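You operate a simulated robot arm through the tools that you are given. There is no shell and no other tool. Be economical: measure what you need, move in short steps, check, and stop when the job is done.

You are at the controls of a simulated two-armed robot. One attempt, no reset.

JOB
Take the blue cloth from the top shelf of the trolley and lay it out flat on the top of the low rack.

The check looks at the end state, three seconds after you hand in, the way a careful person would. Anything else that was tipped, shoved, dropped, spilled or broken makes it a failure. Flat cloth is picked up by pressing the open fingertips on it (5 to 10 N) and closing them slowly along it; thin cloth reads only 2 to 8 mm in the jaws.

ROBOT AND FRAMES
Two 7-joint arms with two-finger parallel grippers on one trunk, on a base that drives. Base frame: it is fixed to the floor where the robot stands at the start and does not move with it; the origin is under the middle of the robot, x ahead of it, y to its left, z up; the surface under the hand at the start is at about z = 900. Lengths are in mm, angles in degrees, forces in N, time in s.
The left shoulder is at the start at [70, 133, 1206], the right one opposite. With the tool pointing down near the work surface each hand reaches from about 180 to 640 mm from the robot's upright axis, wherever it stands, measured 20 degrees to its own side. Places, roughly: top of the low rack [800, 1700, 800]. Payload 1.57 kg a hand.
Tool frame (each hand has its own): the origin (TCP) lies between the finger pads and is the grasp point; the fingertips stand 30 mm ahead of it; z points along the fingers, y is the line along which they close. The gripper opens to 80 mm. The fingers are 17 mm wide and 12 mm thick; the gripper's body (40 by 82 mm) begins 80 mm behind the TCP.
Orientation is that of the tool frame in the base frame, as a unit quaternion [x, y, z, w]. With the fingers straight down and closing along the base's y, the tool's x points along the base's -x, its y along +y and its z along -z.

CONTROLS
- The arms move only by the tool step_arm. It takes "left_series", "right_series" or both (then of equal length, played together; a hand with none holds still); each is a list of rows, each an object (a shift or turn left out is 0, a gripper value left out holds the last) with "slide": the shift along the tool's x, y, z in m, a list of three; "rot": the turn, a rotation vector about the tool's x, y, z in degrees, a list of three; "jaw": the opening in per cent of the stroke, from 0 (shut) to 100 (fully open). In form: [{"slide": [dx, dy, dz], "rot": [ax, ay, az], "jaw": jaw}, ...]. A call has 1 to 8 rows; each row is the pose to reach, as a shift and turn from the pose commanded when the call began, along the tool's axes at that moment. Each row takes 0.2 s and may step no farther than 50 mm and 8.6 degrees from the row before; otherwise, or with a gripper value out of range, the whole call is refused. Where a pose cannot be reached the arm comes as near as it can. A force on the tool above 40 N (or 10 N above the force at the start of the call, whichever is more), or a blocked arm, ends the call early, and 0.2 s more pass. Each finger travels about 153 mm/s and halts on what it meets, pressing with about 25 N; the grip force reading is that of the motor and also rises with nothing between the fingers. The clock runs only during rows and for 0.2 s after the last one: add rows that repeat a pose to give the fingers time. The reply holds the time, the measured pose of the TCP, the force on the tool along the base axes, the opening and the grip force, in the units named above and with some noise, with the torque about the TCP (base axes, N m) and any sound that the robot's microphone picked up, and new pictures: "pictures" is both (left out), scene, wrist or none (wrist: the cameras of the hands that moved).
- Cameras (640 x 400 px; columns grow to the right, rows downward): "scene" is now at [125.5, -26, 1416.2]; the picture's right is [-0.33, -0.94, 0.00], its down [-0.69, 0.25, -0.68] and it looks along [0.64, -0.23, -0.73] (base axes); focal length 277 px, centre (320, 200). "left" rides on the left gripper at [72, 7, -122] in its tool frame; the picture's right is [-0.09, 1.00, 0.00], its down [-0.84, -0.08, -0.54] and it looks along [-0.54, -0.05, 0.84] (tool axes); focal length 238 px, centre (320, 200). "right" rides on the right gripper at [72, -7, -122] in its tool frame; the picture's right is [0.09, 1.00, 0.00], its down [-0.84, 0.08, -0.54] and it looks along [-0.54, 0.05, 0.84] (tool axes); focal length 238 px, centre (320, 200). There is no depth. A picture from a camera that has moved, and an enlarged one, comes with that camera's place and axes in the base frame and with its lens.
- raise_lower(by): slides the trunk up (or, below 0, down) by that many mm; the arms and the scene camera ride with it, the base frame stays. It gives what a move gives, with no picture.
- roll_base(legs): drives the robot by 1 to 6 legs, each [ahead, left, turn to the left] in mm, mm and degrees, along the robot's own axes; the way and the turn of a leg run together, so that a leg with both is an arc; at most 1500 mm and 180 degrees a leg. The arms and the cameras ride along, it lands a little off, and it stops where it bumps. It gives what a move gives, and a new picture of the scene camera.
- pan_tilt(pan, tilt): turns the head with the scene camera to pan (to the left, within 86 degrees either way) and tilt (down, from -29 to 69), counted from straight ahead of the robot. It gives what a move gives, and a new picture of the scene camera.
- inspect(camera, box): a new picture of the part [left, top, right, bottom] of that camera's present view, enlarged. It takes no simulated time.
- hand_in(): hands the job in; it is judged then, once.

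Work in short steps. Places have to be worked out from the pictures, the camera data and where the tool is seen: move nearer, look again, correct. Check each grasp and each placing, and mend what went wrong. You have 120 turns and 260 pictures in all, those below and enlarged ones among them. Open the grippers and draw the arms clear of the work before you hand the job in, unless the task says otherwise; then end with one line.

The tools are called as a command line: name --argument value ..., lists and objects as JSON in quotes. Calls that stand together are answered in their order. step_arm: Moves the arms, as the interface text tells. Its arguments: {"type":"object","properties":{"left_series":{"type":"array","items":{"type":"object","properties":{"slide":{"type":"array","items":{"type":"number"}},"rot":{"type":"array","items":{"type":"number"}},"jaw":{"type":"number"}}}},"right_series":{"type":"array","items":{"type":"object","properties":{"slide":{"type":"array","items":{"type":"number"}},"rot":{"type":"array","items":{"type":"number"}},"jaw":{"type":"number"}}}},"pictures":{"type":"string","enum":["both","scene","wrist","none"]}},"required":[]} The other tools are called the same way: raise_lower (by) slides the trunk up or down; roll_base (legs) drives the base; pan_tilt (pan, tilt) turns the head that bears the scene camera; inspect (camera, box) takes an enlarged picture of a part of a camera's view; hand_in () hands the job in.

At the start:

```text
time: 0.0
left_eef_pos: [449.2, 23.4, 1031.2]
left_orientation: [0.001, 1.0, 0.0, 0.001]
left_force: [0.5, -0.5, -0.6]
left_torque: [0.03, 0.01, 0.0]
left_opening: 79.8
left_gripper_force: 0.1
right_eef_pos: [347.2, -328.2, 1123.1]
right_orientation: [0.001, 1.0, 0.0, 0.0]
right_force: [0.1, 0.1, -0.5]
right_torque: [0.03, -0.02, 0.0]
right_opening: 80.1
right_gripper_force: 0.0
trunk travel left (down, up): [-780.0, 160.0]
robot x, y, heading: [-0.1, -2.8, -0.2]
head pan, tilt: [-19.5, 47.2]
```

scene: 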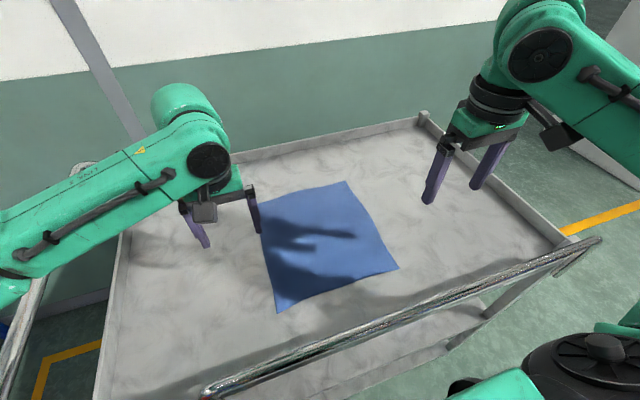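
right: 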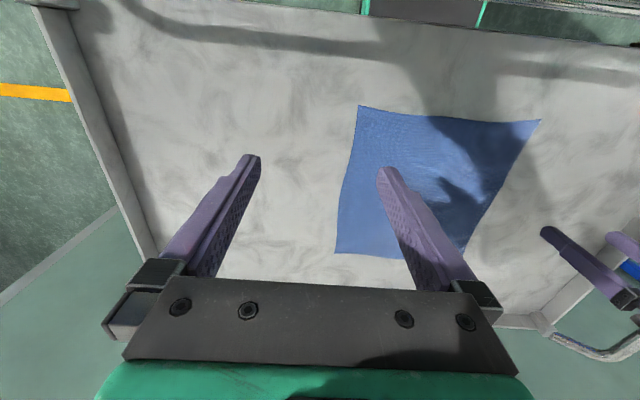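
left: 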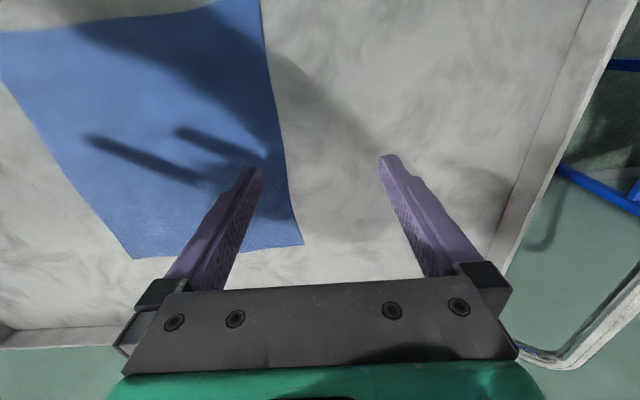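

The cloth lies at about x 340–614, y −280 to −30 on the trolley. Next I look left to find the rack and the way to it.

pan_tilt --pan 65 --tilt 25

```text
time: 1.6
left_eef_pos: [448.5, 23.8, 1032.6]
left_orientation: [-0.001, 1.0, 0.0, -0.001]
left_force: [0.1, -0.6, -0.3]
left_torque: [0.0, 0.0, 0.01]
left_opening: 80.1
left_gripper_force: 0.0
right_eef_pos: [347.0, -328.2, 1123.3]
right_orientation: [-0.001, 1.0, 0.0, 0.001]
right_force: [-0.3, -0.3, 0.0]
right_torque: [-0.01, 0.01, -0.03]
right_opening: 79.9
right_gripper_force: 0.0
trunk travel left (down, up): [-780.0, 160.0]
robot x, y, heading: [-1.5, -2.2, 0.0]
head pan, tilt: [65.0, 25.0]
camera scene: at [89.6, 84.1, 1449.9], right [0.91, -0.42, 0.0], down [-0.18, -0.38, -0.91], along [0.38, 0.82, -0.42], focal length 277 px, centre (320, 200)
```

scene: 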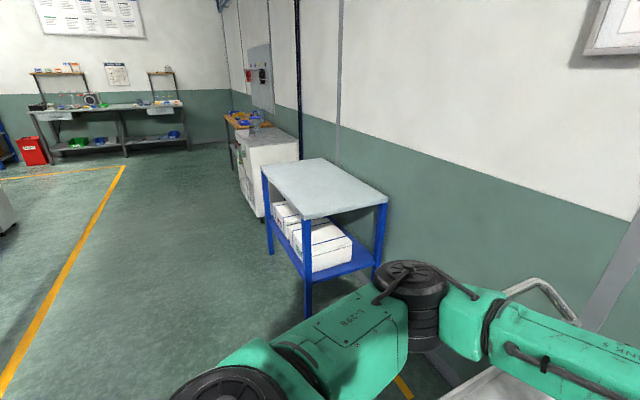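

The rack top is empty, about x 545–1040 and y 1185–2110, so I can reach it by backing off and strafing left. I'll grip the near edge of the cloth close to its two corners. First I bring both hands above those points.

step_arm --left_series '[{"slide": [0.023, -0.019, 0.0], "jaw": 40}, {"slide": [0.046, -0.037, 0.01], "jaw": 40}, {"slide": [0.07, -0.056, 0.02], "jaw": 40}, {"slide": [0.093, -0.076, 0.04], "jaw": 40}, {"slide": [0.093, -0.076, 0.04], "jaw": 40}]' --right_series '[{"slide": [-0.002, 0.02, 0.033], "jaw": 40}, {"slide": [-0.004, 0.04, 0.066], "jaw": 40}, {"slide": [-0.006, 0.06, 0.1], "jaw": 40}, {"slide": [-0.009, 0.085, 0.133], "jaw": 40}, {"slide": [-0.009, 0.085, 0.133], "jaw": 40}]' --pictures "wrist"

pan_tilt --pan -19.5 --tilt 50

```text
time: 2.8
left_eef_pos: [354.1, -52.3, 993.3]
left_orientation: [0.0, 1.0, 0.0, 0.0]
left_force: [-0.9, -0.2, 0.5]
left_torque: [-0.05, -0.03, 0.01]
left_opening: 32.1
left_gripper_force: 0.1
right_eef_pos: [353.6, -245.8, 989.3]
right_orientation: [0.0, 1.0, -0.001, 0.0]
right_force: [0.0, -0.3, 0.3]
right_torque: [-0.04, 0.0, -0.01]
right_opening: 32.0
right_gripper_force: 0.1
trunk travel left (down, up): [-780.0, 160.0]
robot x, y, heading: [-0.7, -3.6, 0.0]
head pan, tilt: [65.0, 25.0]
camera right: at [282.4, -251.8, 1112.1], right [-0.09, 1.0, 0.0], down [0.84, 0.08, 0.54], along [0.54, 0.05, -0.84], focal length 238 px, centre (320, 200)
camera left: at [282.3, -45.6, 1115.5], right [0.09, 1.0, 0.0], down [0.84, -0.08, 0.54], along [0.54, -0.05, -0.84], focal length 238 px, centre (320, 200)
```

right: 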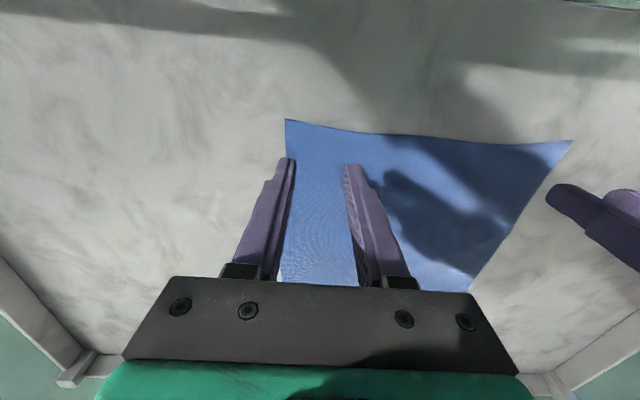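
left: 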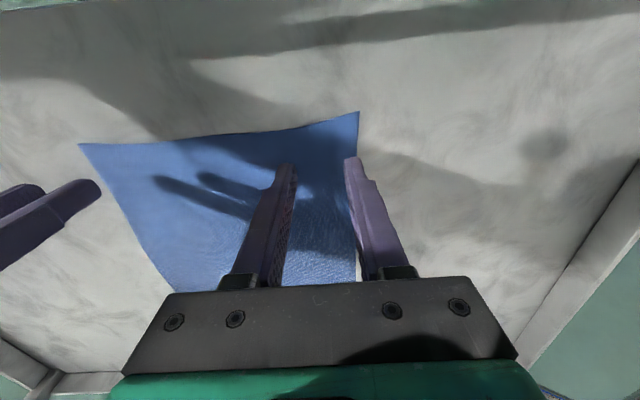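

```text
time: 4.4
left_eef_pos: [354.6, -52.8, 993.4]
left_orientation: [0.0, 1.0, 0.001, 0.0]
left_force: [-0.2, 0.6, 0.0]
left_torque: [-0.01, -0.02, 0.0]
left_opening: 31.9
left_gripper_force: 0.0
right_eef_pos: [354.9, -247.2, 990.1]
right_orientation: [0.0, 1.0, 0.0, 0.0]
right_force: [0.7, 0.2, -0.9]
right_torque: [-0.02, 0.01, 0.01]
right_opening: 32.0
right_gripper_force: 0.0
trunk travel left (down, up): [-780.0, 160.0]
robot x, y, heading: [2.7, 1.4, -0.2]
head pan, tilt: [-19.5, 50.0]
camera scene: at [123.2, -25.0, 1412.4], right [-0.33, -0.94, 0.0], down [-0.72, 0.26, -0.64], along [0.61, -0.21, -0.77], focal length 277 px, centre (320, 200)
```

scene: 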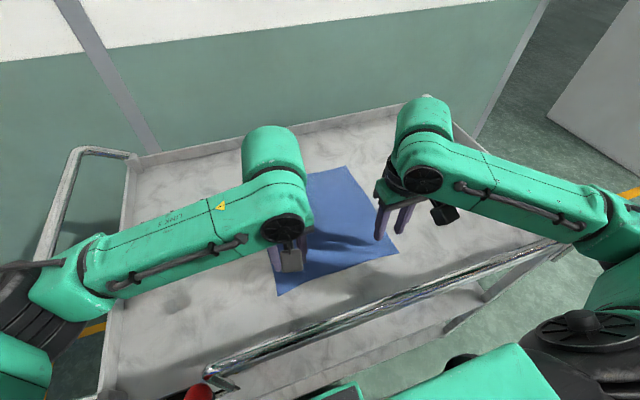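

Both pinch points sit just inside the corners; the near edge is at x≈336, with sides at y≈−17 and −277. I lower most of the way, moving the right hand inward slightly.

step_arm --left_series '[{"slide": [0.003, 0, 0.03]}, {"slide": [0.005, 0, 0.052]}, {"slide": [0.005, 0, 0.056]}, {"slide": [0.005, 0, 0.058]}]' --right_series '[{"slide": [0.003, 0.006, 0.027]}, {"slide": [0.005, 0.007, 0.049]}, {"slide": [0.005, 0.007, 0.053]}, {"slide": [0.005, 0.007, 0.055]}]' --pictures "none"

```text
time: 5.4
left_eef_pos: [350.1, -51.7, 934.2]
left_orientation: [-0.001, 1.0, 0.0, -0.001]
left_force: [0.8, -0.2, 0.2]
left_torque: [0.01, 0.04, 0.0]
left_opening: 31.9
left_gripper_force: 0.1
right_eef_pos: [350.4, -237.8, 935.6]
right_orientation: [0.0, 1.0, 0.001, 0.0]
right_force: [0.9, -0.6, -0.9]
right_torque: [0.01, -0.01, -0.02]
right_opening: 32.2
right_gripper_force: 0.1
trunk travel left (down, up): [-780.0, 160.0]
robot x, y, heading: [1.2, -0.5, -0.3]
head pan, tilt: [-19.5, 50.0]
```

No contact yet; I step down a couple of mm at a time.

step_arm --left_series '[{"slide": [0, 0, 0.001]}, {"slide": [0, 0, 0.002]}, {"slide": [0, 0, 0.003]}, {"slide": [0, 0, 0.004]}]' --right_series '[{"slide": [0, 0, 0.001]}, {"slide": [0, 0, 0.003]}, {"slide": [0, 0, 0.004]}, {"slide": [0, 0, 0.005]}]' --pictures "none"

```text
time: 6.4
left_eef_pos: [350.7, -53.3, 931.6]
left_orientation: [0.0, 1.0, -0.001, 0.001]
left_force: [1.3, -1.8, 10.1]
left_torque: [0.09, -0.01, -0.01]
left_opening: 31.6
left_gripper_force: 0.0
right_eef_pos: [349.0, -236.2, 931.2]
right_orientation: [0.0, 1.0, -0.001, 0.001]
right_force: [0.7, 0.0, 6.9]
right_torque: [-0.01, 0.02, 0.02]
right_opening: 31.9
right_gripper_force: 0.1
trunk travel left (down, up): [-780.0, 160.0]
robot x, y, heading: [-1.1, 0.4, -0.3]
head pan, tilt: [-19.5, 50.0]
```

Contact at about 10 N and 7 N. Now I close slowly along the cloth.

step_arm --left_series '[{"jaw": 35}, {"jaw": 30}, {"jaw": 25}, {"jaw": 20}, {"jaw": 15}, {"jaw": 10}, {"jaw": 5}, {"jaw": 0}]' --right_series '[{"jaw": 35}, {"jaw": 30}, {"jaw": 25}, {"jaw": 20}, {"jaw": 15}, {"jaw": 10}, {"jaw": 5}, {"jaw": 0}]' --pictures "wrist"

```text
time: 8.2
left_eef_pos: [348.8, -52.0, 931.1]
left_orientation: [-0.001, 1.0, -0.001, 0.002]
left_force: [0.6, -0.8, 23.0]
left_torque: [0.0, 0.05, 0.0]
left_opening: 2.5
left_gripper_force: 23.5
right_eef_pos: [348.1, -236.8, 932.4]
right_orientation: [0.0, 1.0, 0.0, 0.002]
right_force: [-0.6, 0.8, 4.3]
right_torque: [-0.01, 0.04, -0.03]
right_opening: 0.0
right_gripper_force: 20.9
trunk travel left (down, up): [-780.0, 160.0]
robot x, y, heading: [0.6, 4.0, -0.1]
head pan, tilt: [-19.5, 50.0]
camera right: at [276.1, -243.3, 1053.7], right [-0.09, 1.0, 0.0], down [0.84, 0.08, 0.54], along [0.54, 0.05, -0.84], focal length 238 px, centre (320, 200)
camera left: at [276.3, -45.5, 1053.6], right [0.09, 1.0, 0.0], down [0.84, -0.08, 0.54], along [0.54, -0.05, -0.84], focal length 238 px, centre (320, 200)
```

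right: 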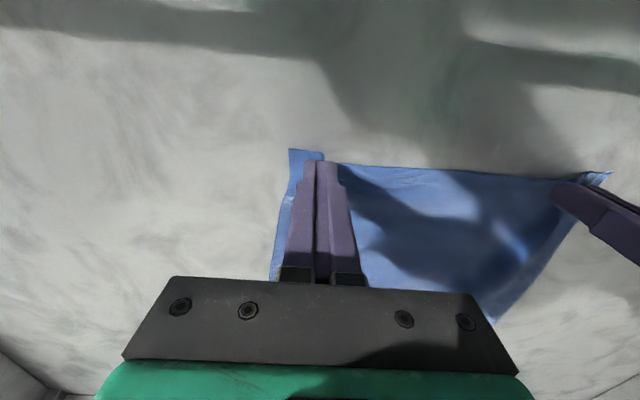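
left: 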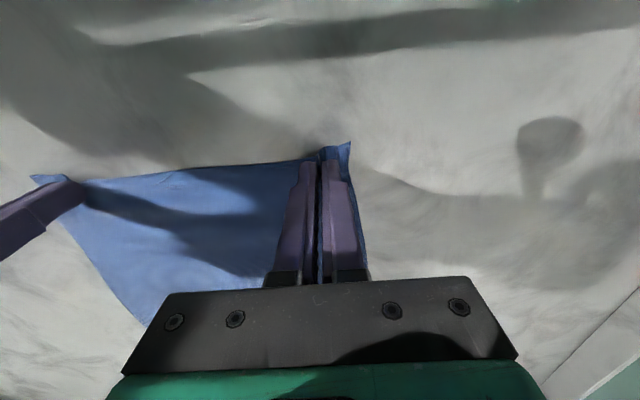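

The left hand has cloth (2.5 mm); the right hand slipped (0.0). I relieve the left pressure slightly, then lift the right hand and reopen it.

step_arm --left_series '[{"slide": [0, 0, -0.001]}, {"slide": [0, 0, -0.003]}, {"slide": [0, 0, -0.003]}, {"slide": [0, 0, -0.003]}]' --right_series '[{"slide": [0, 0, -0.008], "jaw": 0}, {"slide": [0, 0, -0.015], "jaw": 10}, {"slide": [0, 0, -0.015], "jaw": 40}, {"slide": [0, 0, -0.015], "jaw": 40}]' --pictures "wrist"

```text
time: 9.2
left_eef_pos: [350.0, -51.4, 932.8]
left_orientation: [-0.001, 1.0, 0.001, -0.002]
left_force: [0.5, 0.4, 0.6]
left_torque: [0.02, 0.06, -0.01]
left_opening: 2.1
left_gripper_force: 24.0
right_eef_pos: [350.2, -237.7, 945.6]
right_orientation: [0.0, 1.0, 0.0, 0.0]
right_force: [0.0, 0.2, -0.5]
right_torque: [-0.02, -0.03, -0.04]
right_opening: 31.7
right_gripper_force: 0.1
trunk travel left (down, up): [-780.0, 160.0]
robot x, y, heading: [-2.6, 0.5, 0.1]
head pan, tilt: [-19.5, 50.0]
camera right: at [279.0, -243.8, 1067.7], right [-0.09, 1.0, 0.0], down [0.84, 0.08, 0.54], along [0.54, 0.05, -0.84], focal length 238 px, centre (320, 200)
camera left: at [278.7, -46.0, 1054.8], right [0.09, 1.0, 0.0], down [0.84, -0.08, 0.54], along [0.54, -0.05, -0.84], focal length 238 px, centre (320, 200)
```

right: 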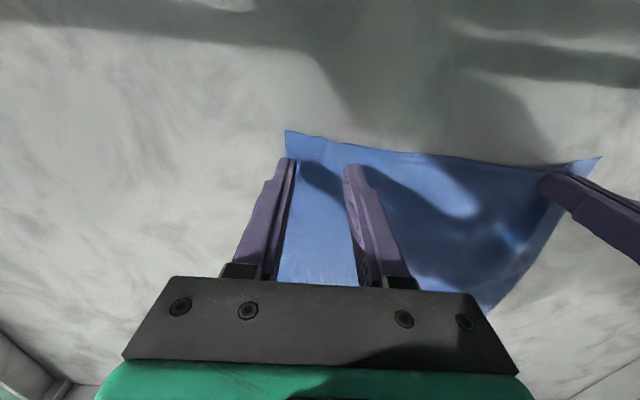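
left: 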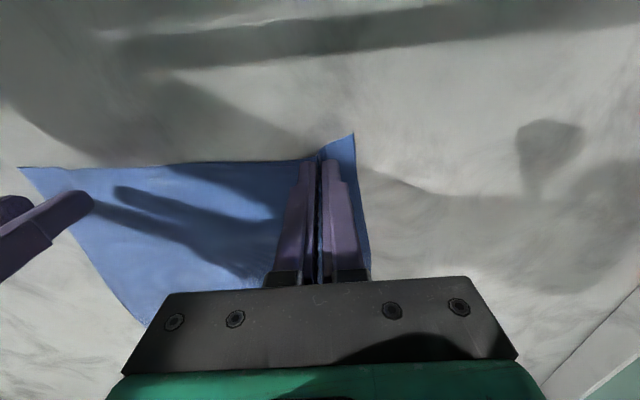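

The corner has shifted to about y=−263. I move the right hand 12 mm inward and press again, a little harder.

step_arm --right_series '[{"slide": [0, 0.012, 0]}, {"slide": [0, 0.012, 0.01]}, {"slide": [0, 0.012, 0.0135]}, {"slide": [0, 0.012, 0.0155]}, {"slide": [0, 0.012, 0.0165]}]' --pictures "none"

```text
time: 10.4
left_eef_pos: [348.4, -52.2, 934.4]
left_orientation: [0.0, 1.0, -0.001, 0.001]
left_force: [0.8, 1.2, 0.5]
left_torque: [0.02, 0.0, -0.02]
left_opening: 2.3
left_gripper_force: 24.1
right_eef_pos: [350.5, -224.6, 931.9]
right_orientation: [0.0, 1.0, -0.001, 0.004]
right_force: [2.2, -3.3, 25.6]
right_torque: [0.12, 0.08, 0.0]
right_opening: 31.7
right_gripper_force: 0.1
trunk travel left (down, up): [-780.0, 160.0]
robot x, y, heading: [-0.4, -0.9, -0.3]
head pan, tilt: [-19.5, 50.0]
```

25 N is too firm; I back off 1 mm and close.

step_arm --right_series '[{"slide": [0, 0, -0.001]}, {"slide": [0, 0, -0.001]}]' --pictures "none"

```text
time: 11.0
left_eef_pos: [349.0, -51.4, 933.4]
left_orientation: [0.0, 1.0, -0.001, 0.001]
left_force: [-0.6, 0.5, 1.2]
left_torque: [-0.02, -0.03, 0.03]
left_opening: 2.4
left_gripper_force: 23.6
right_eef_pos: [349.6, -224.8, 930.8]
right_orientation: [0.0, 1.0, -0.001, 0.003]
right_force: [4.3, -3.2, 29.8]
right_torque: [0.09, 0.05, -0.03]
right_opening: 31.5
right_gripper_force: 0.1
trunk travel left (down, up): [-780.0, 160.0]
robot x, y, heading: [-1.1, 0.1, -0.1]
head pan, tilt: [-19.5, 50.0]
```

step_arm --right_series '[{"slide": [0, 0, -0.001]}, {"slide": [0, 0, -0.002]}, {"slide": [0, 0, -0.002]}]' --pictures "none"

```text
time: 11.8
left_eef_pos: [349.4, -52.5, 934.2]
left_orientation: [-0.001, 1.0, 0.0, -0.001]
left_force: [0.5, 0.4, -0.1]
left_torque: [0.01, -0.03, -0.02]
left_opening: 2.0
left_gripper_force: 23.8
right_eef_pos: [349.8, -225.2, 931.1]
right_orientation: [-0.001, 1.0, -0.001, 0.0]
right_force: [1.2, -1.3, 15.9]
right_torque: [0.01, 0.0, -0.02]
right_opening: 31.7
right_gripper_force: 0.1
trunk travel left (down, up): [-780.0, 160.0]
robot x, y, heading: [-1.7, 1.7, 0.5]
head pan, tilt: [-19.5, 50.0]
```

Now around 16 N after a further relief; I ease another 0.5 mm and close slowly.

step_arm --right_series '[{"slide": [0, 0, -0.0005], "jaw": 35}, {"slide": [0, 0, -0.0005], "jaw": 30}, {"slide": [0, 0, -0.0005], "jaw": 25}, {"slide": [0, 0, -0.0005], "jaw": 20}, {"slide": [0, 0, -0.0005], "jaw": 15}, {"slide": [0, 0, -0.0005], "jaw": 10}, {"slide": [0, 0, -0.0005], "jaw": 5}, {"slide": [0, 0, -0.0005], "jaw": 0}]' --pictures "wrist"

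```text
time: 13.6
left_eef_pos: [350.0, -54.1, 933.0]
left_orientation: [0.0, 1.0, -0.001, 0.001]
left_force: [0.0, -3.3, -0.8]
left_torque: [-0.12, 0.02, 0.0]
left_opening: 2.2
left_gripper_force: 23.2
right_eef_pos: [350.8, -225.2, 932.1]
right_orientation: [-0.002, 1.0, 0.0, 0.0]
right_force: [0.4, 4.4, -0.6]
right_torque: [0.14, -0.01, -0.01]
right_opening: 1.8
right_gripper_force: 23.4
trunk travel left (down, up): [-780.0, 160.0]
robot x, y, heading: [0.5, 0.4, -0.2]
head pan, tilt: [-19.5, 50.0]
camera right: at [279.0, -231.1, 1054.4], right [-0.09, 1.0, 0.0], down [0.84, 0.08, 0.54], along [0.54, 0.05, -0.84], focal length 238 px, centre (320, 200)
```

right: 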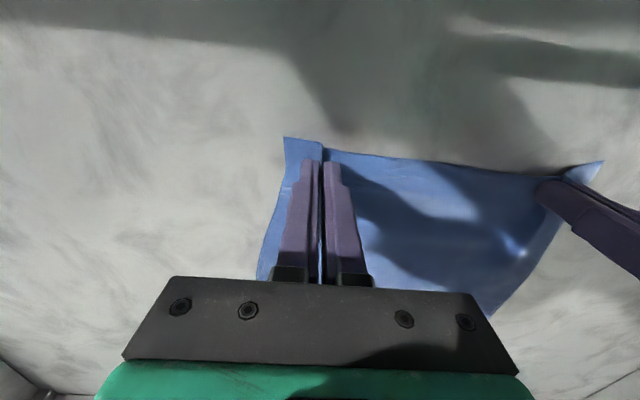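

Both jaws now hold cloth (2.2 and 1.8 mm), with slight tension between them. I relax the tension by 3 mm and lift both hands together.

step_arm --left_series '[{"slide": [0, 0, -0.01]}, {"slide": [0, 0, -0.035]}, {"slide": [0, 0, -0.06]}, {"slide": [0, 0, -0.09]}, {"slide": [0, 0, -0.12]}, {"slide": [0, 0, -0.15]}, {"slide": [0, 0, -0.18]}]' --right_series '[{"slide": [0, 0.003, -0.01]}, {"slide": [0, 0.003, -0.035]}, {"slide": [0, 0.003, -0.06]}, {"slide": [0, 0.003, -0.09]}, {"slide": [0, 0.003, -0.12]}, {"slide": [0, 0.003, -0.15]}, {"slide": [0, 0.003, -0.18]}]' --pictures "both"

raise_lower --by 155

```text
time: 15.2
left_eef_pos: [349.8, -51.4, 1113.6]
left_orientation: [0.001, 1.0, 0.0, 0.001]
left_force: [-0.3, -3.1, 0.3]
left_torque: [-0.1, 0.05, 0.0]
left_opening: 2.2
left_gripper_force: 23.4
right_eef_pos: [348.9, -221.1, 1113.8]
right_orientation: [-0.001, 1.0, 0.0, 0.0]
right_force: [-0.4, 3.6, 0.4]
right_torque: [0.13, 0.01, -0.01]
right_opening: 2.1
right_gripper_force: 24.2
trunk travel left (down, up): [-780.0, 160.0]
robot x, y, heading: [-0.1, -1.6, -0.2]
head pan, tilt: [-19.5, 50.0]
camera scene: at [122.4, -24.8, 1412.4], right [-0.33, -0.94, 0.0], down [-0.72, 0.26, -0.64], along [0.61, -0.21, -0.77], focal length 277 px, centre (320, 200)
camera right: at [277.0, -229.3, 1234.9], right [-0.09, 1.0, 0.0], down [0.84, 0.08, 0.54], along [0.54, 0.05, -0.84], focal length 238 px, centre (320, 200)
camera left: at [278.1, -44.6, 1237.3], right [0.09, 1.0, 0.0], down [0.84, -0.08, 0.54], along [0.54, -0.05, -0.84], focal length 238 px, centre (320, 200)
```

scene: 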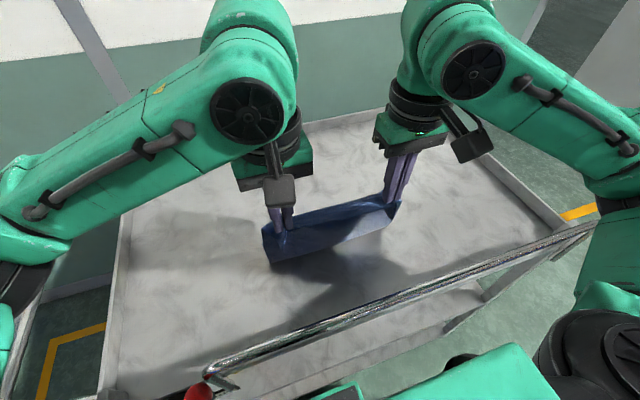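
right: 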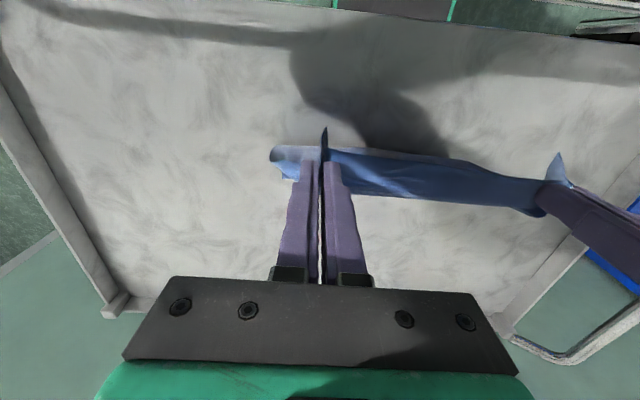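
left: 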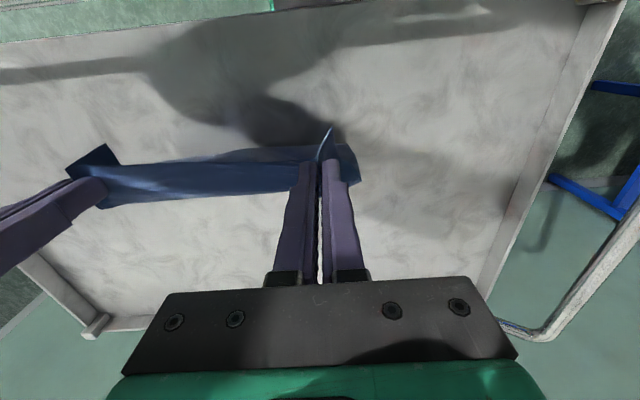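

```text
time: 16.9
left_eef_pos: [351.8, -50.7, 1268.5]
left_orientation: [0.0, 1.0, 0.0, 0.0]
left_force: [0.1, -3.9, 0.2]
left_torque: [-0.11, -0.02, -0.01]
left_opening: 2.2
left_gripper_force: 24.1
right_eef_pos: [349.4, -223.0, 1266.2]
right_orientation: [0.001, 1.0, 0.0, 0.0]
right_force: [-0.3, 4.4, 0.1]
right_torque: [0.15, 0.03, -0.02]
right_opening: 2.0
right_gripper_force: 24.2
trunk travel left (down, up): [-935.0, 5.0]
robot x, y, heading: [-2.2, -2.9, -0.1]
head pan, tilt: [-19.5, 50.0]
```

Both grips hold and the cloth hangs freely. I lift another 100 mm for clearance over the trolley handles, relax the tension a little and look.

step_arm --left_series '[{"slide": [0, 0, -0.03]}, {"slide": [0, 0, -0.06]}, {"slide": [0, 0, -0.1]}]' --right_series '[{"slide": [0, 0.003, -0.03]}, {"slide": [0, 0.005, -0.06]}, {"slide": [0, 0.005, -0.1]}]' --pictures "scene"

```text
time: 17.8
left_eef_pos: [350.1, -52.1, 1369.1]
left_orientation: [0.0, 1.0, 0.0, 0.0]
left_force: [-0.5, 0.8, 0.6]
left_torque: [0.03, -0.01, 0.0]
left_opening: 2.1
left_gripper_force: 23.4
right_eef_pos: [349.7, -218.2, 1367.9]
right_orientation: [0.0, 1.0, 0.0, 0.0]
right_force: [0.1, 0.1, -1.2]
right_torque: [0.02, -0.02, 0.0]
right_opening: 2.0
right_gripper_force: 22.9
trunk travel left (down, up): [-935.0, 5.0]
robot x, y, heading: [0.9, -0.7, 0.1]
head pan, tilt: [-19.5, 50.0]
camera scene: at [121.5, -24.5, 1567.4], right [-0.33, -0.94, 0.0], down [-0.72, 0.26, -0.64], along [0.61, -0.21, -0.77], focal length 277 px, centre (320, 200)
```

scene: 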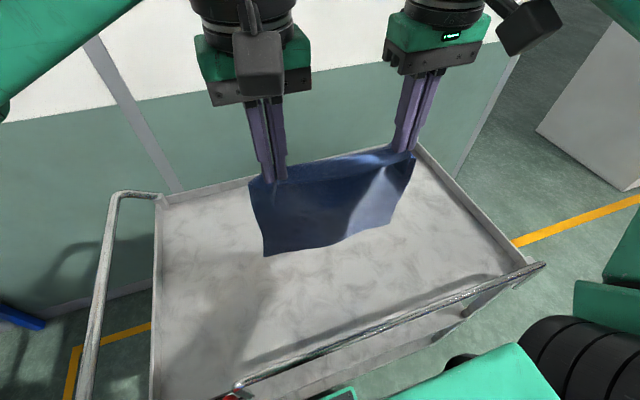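

The cloth bottom is at about z=1100, well clear. I drive back 200 and then left in two legs to the front of the rack.

roll_base --legs '[[-200, 0, 0], [0, 900, 0], [0, 870, 0]]'

pan_tilt --pan 0 --tilt 45

```text
time: 27.9
left_eef_pos: [163.4, 1727.1, 1369.1]
left_orientation: [0.0, 1.0, 0.001, 0.0]
left_force: [-0.1, 0.2, -0.5]
left_torque: [0.02, 0.04, 0.04]
left_opening: 2.2
left_gripper_force: 23.8
right_eef_pos: [161.6, 1561.6, 1367.2]
right_orientation: [-0.001, 1.0, 0.001, 0.0]
right_force: [-1.0, -0.2, -0.6]
right_torque: [0.01, -0.01, -0.01]
right_opening: 2.0
right_gripper_force: 23.9
trunk travel left (down, up): [-935.0, 5.0]
robot x, y, heading: [-190.6, 1781.7, 0.1]
head pan, tilt: [-19.5, 50.0]
camera scene: at [-64.8, 1754.7, 1567.4], right [-0.34, -0.94, 0.0], down [-0.72, 0.26, -0.64], along [0.61, -0.22, -0.77], focal length 277 px, centre (320, 200)
```

scene: 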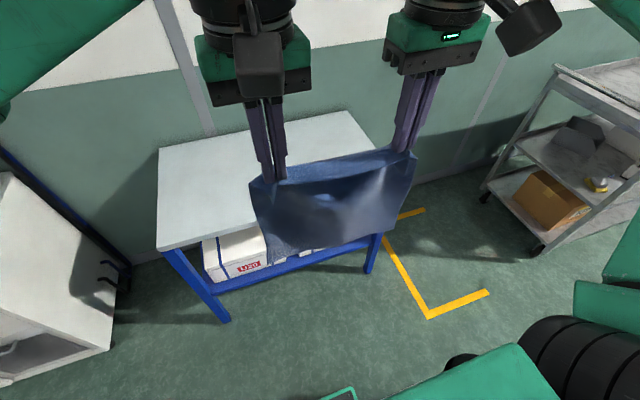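

```text
time: 28.8
left_eef_pos: [162.9, 1728.5, 1368.4]
left_orientation: [0.001, 1.0, 0.0, 0.001]
left_force: [-1.2, -0.2, -1.1]
left_torque: [0.01, 0.01, -0.01]
left_opening: 2.3
left_gripper_force: 23.5
right_eef_pos: [162.0, 1562.8, 1367.2]
right_orientation: [0.001, 1.0, 0.0, 0.0]
right_force: [0.3, -0.2, 0.4]
right_torque: [0.02, -0.01, 0.01]
right_opening: 2.2
right_gripper_force: 23.5
trunk travel left (down, up): [-935.0, 5.0]
robot x, y, heading: [-185.6, 1781.9, -0.2]
head pan, tilt: [0.0, 45.0]
camera scene: at [-56.1, 1782.2, 1574.3], right [0.0, -1.0, 0.0], down [-0.71, 0.0, -0.71], along [0.71, 0.0, -0.71], focal length 277 px, centre (320, 200)
```

scene: 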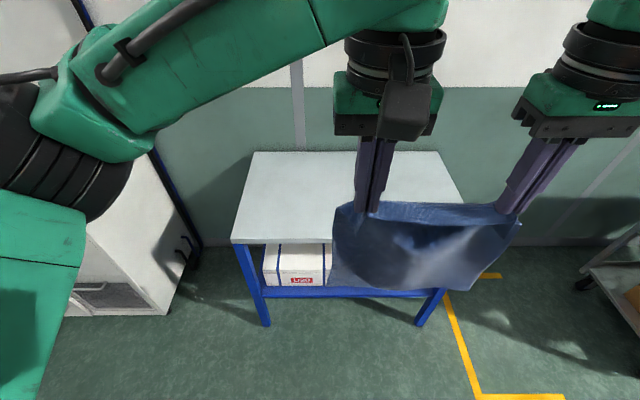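

The rack measures about x 510–1042 and y 1226–2087, and the cloth is centred at y≈1645. I drive ahead 435 mm, to the same distance that was safe at the trolley.

roll_base --legs '[[300, 0, 0], [125, 0, 0]]'

pan_tilt --pan 0 --tilt 65

```text
time: 31.6
left_eef_pos: [577.2, 1725.5, 1369.9]
left_orientation: [0.002, 1.0, 0.001, 0.002]
left_force: [0.1, -0.6, -0.6]
left_torque: [-0.01, -0.02, 0.0]
left_opening: 2.3
left_gripper_force: 24.0
right_eef_pos: [575.8, 1560.2, 1368.0]
right_orientation: [0.002, 1.0, 0.001, 0.002]
right_force: [-1.1, -0.1, 0.2]
right_torque: [0.01, 0.01, 0.03]
right_opening: 1.8
right_gripper_force: 23.6
trunk travel left (down, up): [-935.0, 5.0]
robot x, y, heading: [228.6, 1777.8, -0.4]
head pan, tilt: [0.0, 45.0]
camera scene: at [357.1, 1779.9, 1574.9], right [-0.01, -1.0, 0.0], down [-0.7, 0.0, -0.71], along [0.71, 0.0, -0.7], focal length 277 px, centre (320, 200)
```

scene: 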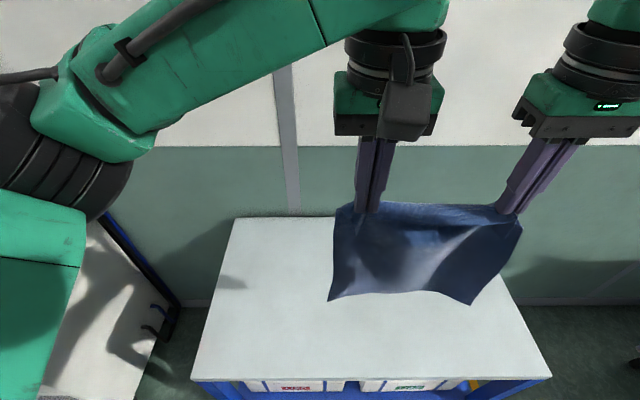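

```text
time: 32.5
left_eef_pos: [583.6, 1725.6, 1367.7]
left_orientation: [0.002, 1.0, 0.0, -0.001]
left_force: [-0.6, 0.1, -0.2]
left_torque: [0.02, 0.02, 0.05]
left_opening: 2.4
left_gripper_force: 23.9
right_eef_pos: [581.6, 1560.6, 1366.7]
right_orientation: [0.003, 1.0, 0.0, 0.0]
right_force: [-0.1, 0.2, -0.1]
right_torque: [-0.01, 0.06, -0.02]
right_opening: 2.0
right_gripper_force: 23.7
trunk travel left (down, up): [-935.0, 5.0]
robot x, y, heading: [231.8, 1778.7, -0.3]
head pan, tilt: [0.0, 65.0]
camera scene: at [344.0, 1779.9, 1549.2], right [-0.01, -1.0, 0.0], down [-0.91, 0.0, -0.42], along [0.42, 0.0, -0.91], focal length 277 px, centre (320, 200)
```

scene: 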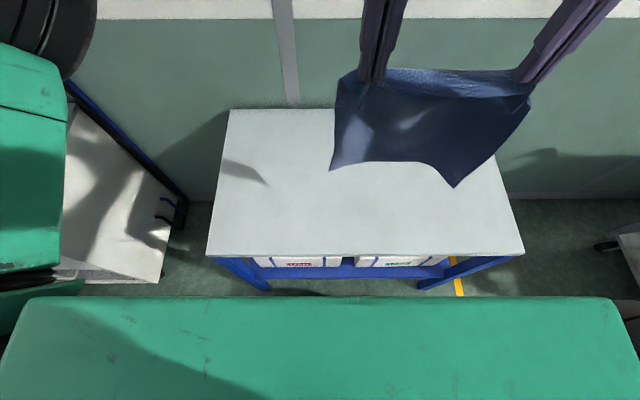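

The rack's front edge is at x≈522 and all is well. I lower the trunk 220 mm, which leaves the hem about 60 mm above the top, then reach forward to x≈800.

raise_lower --by -220

step_arm --left_series '[{"slide": [-0.03, 0, 0]}, {"slide": [-0.06, 0, 0]}, {"slide": [-0.09, 0, 0]}, {"slide": [-0.12, 0, 0]}, {"slide": [-0.15, 0, 0]}, {"slide": [-0.18, 0, 0]}, {"slide": [-0.2, 0, 0]}, {"slide": [-0.215, 0, 0]}]' --right_series '[{"slide": [-0.03, 0, 0]}, {"slide": [-0.06, 0, 0]}, {"slide": [-0.09, 0, 0]}, {"slide": [-0.12, 0, 0]}, {"slide": [-0.15, 0, 0]}, {"slide": [-0.18, 0, 0]}, {"slide": [-0.2, 0, 0]}, {"slide": [-0.215, 0, 0]}]' --pictures "both"

```text
time: 34.8
left_eef_pos: [582.2, 1725.6, 1148.5]
left_orientation: [0.003, 1.0, 0.0, 0.0]
left_force: [-0.2, 0.8, -0.1]
left_torque: [0.0, 0.03, -0.01]
left_opening: 2.2
left_gripper_force: 23.5
right_eef_pos: [579.9, 1560.4, 1147.2]
right_orientation: [0.001, 1.0, 0.0, 0.001]
right_force: [-0.3, 0.2, -0.2]
right_torque: [-0.03, -0.01, 0.03]
right_opening: 1.9
right_gripper_force: 24.1
trunk travel left (down, up): [-715.0, 225.0]
robot x, y, heading: [231.3, 1778.9, -0.5]
head pan, tilt: [0.0, 65.0]
```

```text
time: 36.6
left_eef_pos: [746.2, 1733.8, 1144.9]
left_orientation: [0.004, 1.0, -0.002, 0.001]
left_force: [5.5, -18.2, 0.8]
left_torque: [-0.57, -0.14, 0.02]
left_opening: 2.4
left_gripper_force: 23.9
left hand out of reach, approached as far as the arm can: row 6, 7, 8
right_eef_pos: [796.4, 1563.2, 1146.4]
right_orientation: [-0.001, 1.0, -0.001, -0.001]
right_force: [-5.0, 17.1, -0.6]
right_torque: [0.55, 0.18, 0.01]
right_opening: 2.1
right_gripper_force: 23.3
trunk travel left (down, up): [-715.0, 225.0]
robot x, y, heading: [230.3, 1781.2, -0.3]
head pan, tilt: [0.0, 65.0]
camera scene: at [343.3, 1780.9, 1329.2], right [-0.01, -1.0, 0.0], down [-0.91, 0.0, -0.42], along [0.42, 0.0, -0.91], focal length 277 px, centre (320, 200)
camera right: at [724.5, 1555.9, 1269.2], right [-0.09, 1.0, 0.0], down [0.84, 0.08, 0.54], along [0.54, 0.05, -0.84], focal length 238 px, centre (320, 200)
camera left: at [673.3, 1740.7, 1267.7], right [0.1, 0.99, 0.0], down [0.84, -0.08, 0.54], along [0.54, -0.06, -0.84], focal length 238 px, centre (320, 200)
```

scene: 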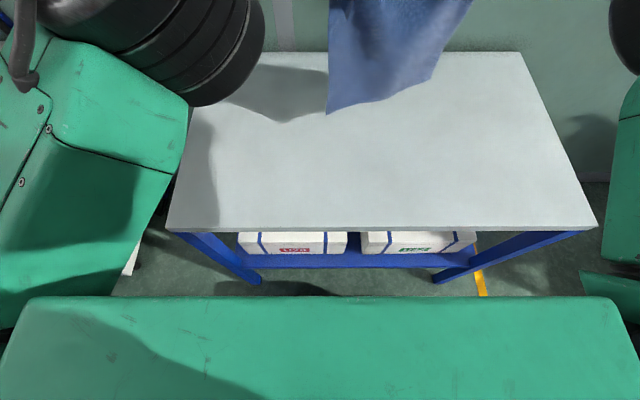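
right: 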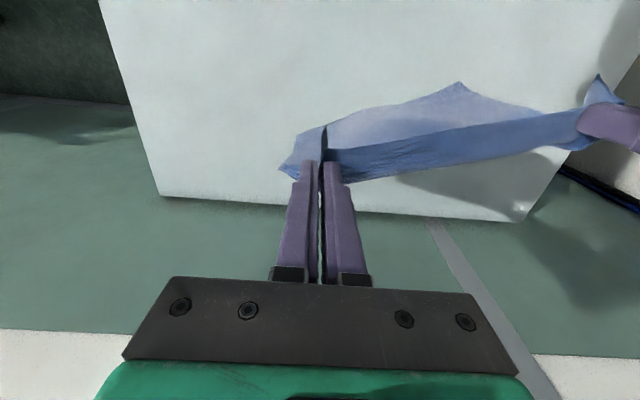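
left: 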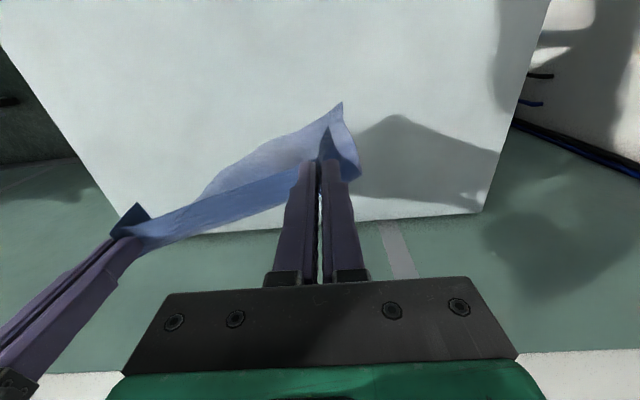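

The left hand hit its reach limit, so the cloth is tight at 18 N. I bring both hands back to x≈735 at once.

step_arm --left_series '[{"slide": [0.0, 0, 0]}, {"slide": [0.0, 0, 0]}]' --right_series '[{"slide": [0.04, 0.005, 0]}, {"slide": [0.055, 0.006, 0]}]' --pictures "none"

```text
time: 37.2
left_eef_pos: [745.0, 1734.3, 1146.1]
left_orientation: [0.002, 1.0, 0.0, 0.001]
left_force: [-0.6, -2.6, -0.2]
left_torque: [-0.08, -0.01, 0.01]
left_opening: 2.1
left_gripper_force: 23.2
right_eef_pos: [739.0, 1564.3, 1148.6]
right_orientation: [0.003, 1.0, -0.001, 0.0]
right_force: [0.2, 2.9, 0.8]
right_torque: [0.08, 0.03, 0.01]
right_opening: 1.8
right_gripper_force: 23.8
trunk travel left (down, up): [-715.0, 225.0]
robot x, y, heading: [228.4, 1778.2, -0.0]
head pan, tilt: [0.0, 65.0]
```

Tension is back to about 3 N. Because reach improves lower down, I'll instead set the hem down near the front, x≈565, and lay the cloth outward. First a small test move shows where the left command stands.

step_arm --left_series '[{"slide": [0.01, -0.002, 0]}, {"slide": [0.02, -0.004, 0]}]' --right_series '[{"slide": [0.008, 0, 0]}, {"slide": [0.014, 0, 0]}]' --pictures "wrist"

```text
time: 37.8
left_eef_pos: [723.0, 1730.0, 1145.6]
left_orientation: [0.002, 1.0, 0.0, 0.0]
left_force: [0.1, 0.4, 0.5]
left_torque: [-0.02, 0.01, 0.0]
left_opening: 2.2
left_gripper_force: 23.3
right_eef_pos: [725.0, 1566.2, 1148.3]
right_orientation: [0.002, 1.0, -0.001, 0.001]
right_force: [-0.2, 0.3, 0.2]
right_torque: [0.01, 0.0, -0.03]
right_opening: 2.0
right_gripper_force: 23.8
trunk travel left (down, up): [-715.0, 225.0]
robot x, y, heading: [228.3, 1783.5, -0.3]
head pan, tilt: [0.0, 65.0]
camera right: at [652.9, 1559.4, 1270.3], right [-0.09, 1.0, 0.0], down [0.84, 0.07, 0.54], along [0.54, 0.05, -0.84], focal length 238 px, centre (320, 200)
camera left: at [652.0, 1737.8, 1267.9], right [0.1, 1.0, 0.0], down [0.84, -0.08, 0.54], along [0.54, -0.05, -0.84], focal length 238 px, centre (320, 200)
```

right: 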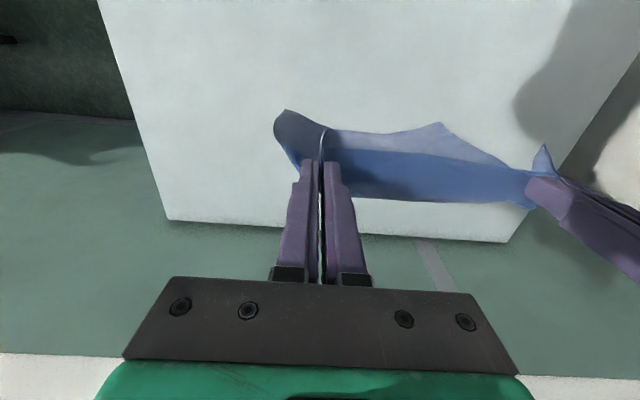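
left: 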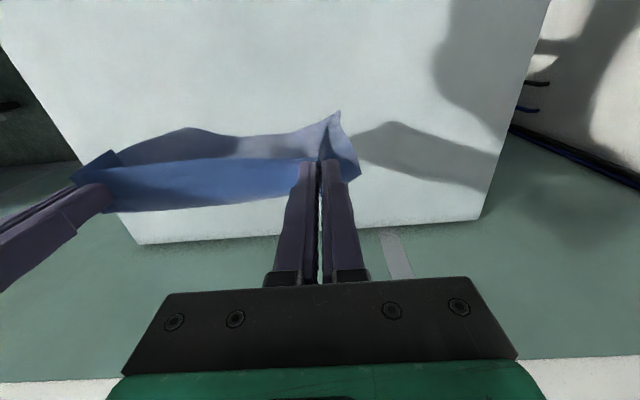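

Commands track and the grip is intact. I move both hands back to x≈570 at the present height.

step_arm --left_series '[{"slide": [0.02, 0, 0]}, {"slide": [0.045, 0, 0]}, {"slide": [0.07, 0, 0]}, {"slide": [0.095, 0, 0]}, {"slide": [0.12, 0, 0]}, {"slide": [0.14, 0, 0]}, {"slide": [0.153, 0, 0]}, {"slide": [0.153, 0, 0]}]' --right_series '[{"slide": [0.02, 0, 0]}, {"slide": [0.045, 0, 0]}, {"slide": [0.07, 0, 0]}, {"slide": [0.095, 0, 0]}, {"slide": [0.12, 0, 0]}, {"slide": [0.14, 0, 0]}, {"slide": [0.155, 0, 0]}, {"slide": [0.155, 0, 0]}]' --pictures "scene"

```text
time: 39.6
left_eef_pos: [571.7, 1732.6, 1142.0]
left_orientation: [0.003, 1.0, 0.0, 0.001]
left_force: [1.0, 1.4, 0.9]
left_torque: [0.01, 0.04, -0.01]
left_opening: 2.3
left_gripper_force: 24.1
right_eef_pos: [569.6, 1566.8, 1148.3]
right_orientation: [0.002, 1.0, 0.001, 0.0]
right_force: [-0.5, 0.0, 0.4]
right_torque: [0.02, 0.03, -0.02]
right_opening: 1.7
right_gripper_force: 23.8
trunk travel left (down, up): [-715.0, 225.0]
robot x, y, heading: [230.0, 1776.6, -0.2]
head pan, tilt: [0.0, 65.0]
camera scene: at [342.8, 1779.9, 1329.2], right [-0.01, -1.0, 0.0], down [-0.91, 0.0, -0.42], along [0.42, 0.0, -0.91], focal length 277 px, centre (320, 200)
```

scene: 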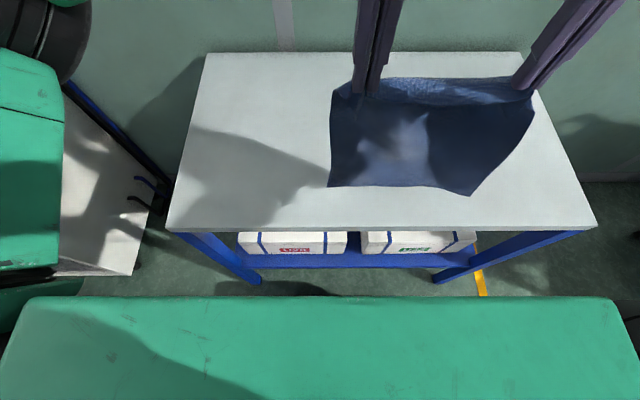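

The hem is at about z≈875 and x≈572. I lower the hands about 70 mm so that the hem just meets the rack.

step_arm --left_series '[{"slide": [0, 0, 0.02]}, {"slide": [0, 0, 0.045]}, {"slide": [0, 0, 0.068]}, {"slide": [0, 0, 0.068]}]' --right_series '[{"slide": [0, 0, 0.025]}, {"slide": [0, 0, 0.05]}, {"slide": [0, 0, 0.074]}, {"slide": [0, 0, 0.074]}]' --pictures "scene"

```text
time: 40.6
left_eef_pos: [571.0, 1731.8, 1074.6]
left_orientation: [0.001, 1.0, 0.0, 0.0]
left_force: [-0.6, -0.1, 0.0]
left_torque: [0.03, 0.03, 0.02]
left_opening: 2.3
left_gripper_force: 23.7
right_eef_pos: [572.3, 1565.6, 1073.5]
right_orientation: [0.003, 1.0, 0.0, 0.001]
right_force: [0.3, 0.2, -0.1]
right_torque: [-0.02, -0.03, 0.0]
right_opening: 2.0
right_gripper_force: 23.4
trunk travel left (down, up): [-715.0, 225.0]
robot x, y, heading: [227.1, 1781.0, -0.4]
head pan, tilt: [0.0, 65.0]
camera scene: at [342.1, 1779.9, 1329.3], right [-0.01, -1.0, 0.0], down [-0.91, 0.0, -0.42], along [0.42, 0.0, -0.91], focal length 277 px, centre (320, 200)
```

scene: 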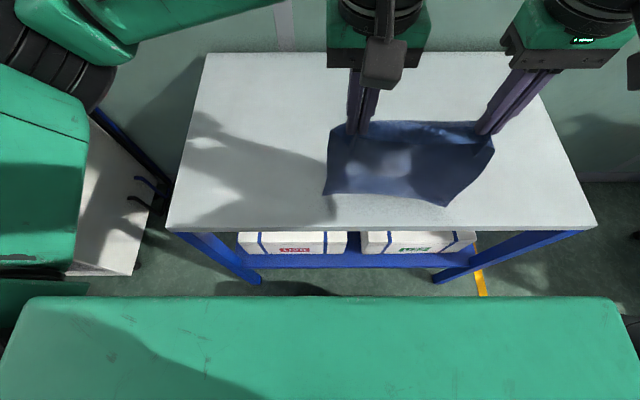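

The right hem corner is touching at x≈572, and the left is close behind. I begin the arc, moving forward and down together.

step_arm --left_series '[{"slide": [0, 0, 0.012]}, {"slide": [-0.025, 0, 0.018]}, {"slide": [-0.05, 0, 0.026]}, {"slide": [-0.075, 0, 0.036]}, {"slide": [-0.1, 0, 0.05]}, {"slide": [-0.12, 0, 0.064]}, {"slide": [-0.14, 0, 0.08]}, {"slide": [-0.14, 0, 0.08]}]' --right_series '[{"slide": [0, 0, 0.012]}, {"slide": [-0.025, 0, 0.018]}, {"slide": [-0.05, 0, 0.026]}, {"slide": [-0.075, 0, 0.036]}, {"slide": [-0.1, 0, 0.05]}, {"slide": [-0.12, 0, 0.064]}, {"slide": [-0.14, 0, 0.08]}, {"slide": [-0.14, 0, 0.08]}]' --pictures "both"

```text
time: 42.4
left_eef_pos: [711.6, 1729.3, 996.5]
left_orientation: [0.003, 1.0, 0.0, 0.0]
left_force: [0.6, 0.9, 0.0]
left_torque: [0.04, -0.03, 0.03]
left_opening: 2.5
left_gripper_force: 23.5
right_eef_pos: [711.8, 1565.9, 991.9]
right_orientation: [0.002, 1.0, -0.001, 0.0]
right_force: [0.1, 0.3, 0.5]
right_torque: [-0.01, 0.0, -0.03]
right_opening: 1.9
right_gripper_force: 24.1
trunk travel left (down, up): [-715.0, 225.0]
robot x, y, heading: [232.9, 1778.3, -0.2]
head pan, tilt: [0.0, 65.0]
camera scene: at [341.6, 1779.9, 1329.3], right [-0.01, -1.0, 0.0], down [-0.91, 0.0, -0.42], along [0.42, 0.0, -0.91], focal length 277 px, centre (320, 200)
camera right: at [639.1, 1560.2, 1114.1], right [-0.09, 1.0, 0.0], down [0.84, 0.07, 0.54], along [0.54, 0.05, -0.84], focal length 238 px, centre (320, 200)
camera left: at [639.1, 1736.4, 1118.6], right [0.1, 1.0, 0.0], down [0.84, -0.08, 0.54], along [0.54, -0.05, -0.84], focal length 238 px, centre (320, 200)
```

scene: 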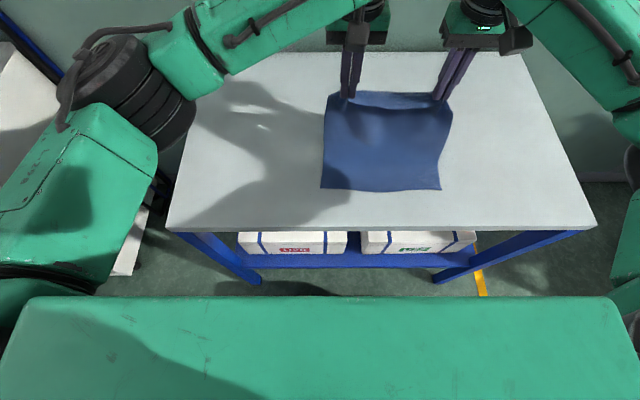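
right: 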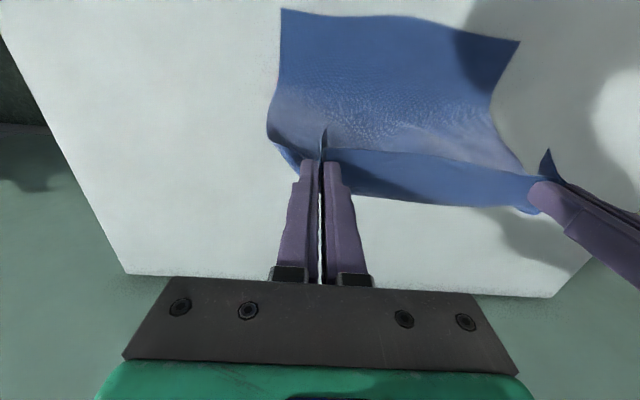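
left: 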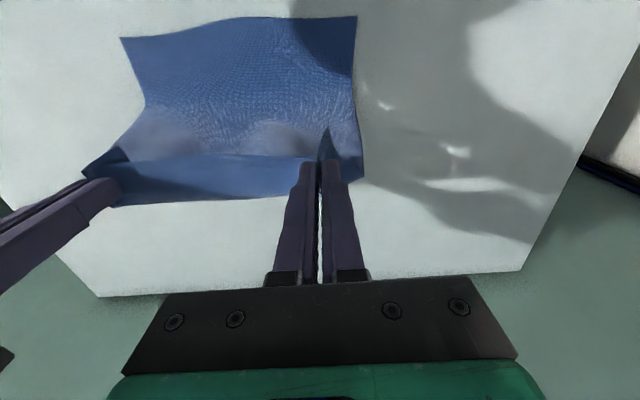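

The cloth is laying well; the hem is at x≈609, so the far edge will end near x≈865, beyond the left arm's reach. I drive 40 mm ahead, which keeps the clearance I already had at the trolley.

roll_base --legs '[[38, 0, 0]]'

```text
time: 43.3
left_eef_pos: [745.4, 1728.4, 997.8]
left_orientation: [0.003, 1.0, 0.0, 0.001]
left_force: [-0.1, 0.1, 0.1]
left_torque: [-0.03, -0.03, -0.02]
left_opening: 2.2
left_gripper_force: 24.3
right_eef_pos: [746.6, 1565.5, 992.4]
right_orientation: [0.003, 1.0, -0.001, 0.002]
right_force: [-0.6, 0.6, 0.5]
right_torque: [0.0, -0.03, 0.01]
right_opening: 1.9
right_gripper_force: 23.9
trunk travel left (down, up): [-715.0, 225.0]
robot x, y, heading: [270.3, 1780.5, 0.2]
head pan, tilt: [0.0, 65.0]
camera scene: at [375.6, 1779.9, 1329.8], right [-0.01, -1.0, 0.0], down [-0.9, 0.0, -0.43], along [0.43, 0.0, -0.9], focal length 277 px, centre (320, 200)
```

scene: 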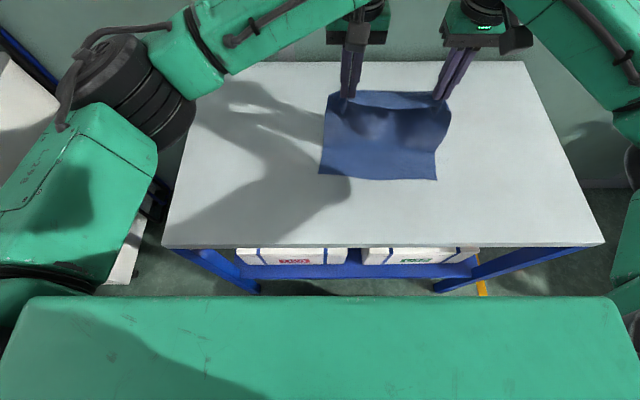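

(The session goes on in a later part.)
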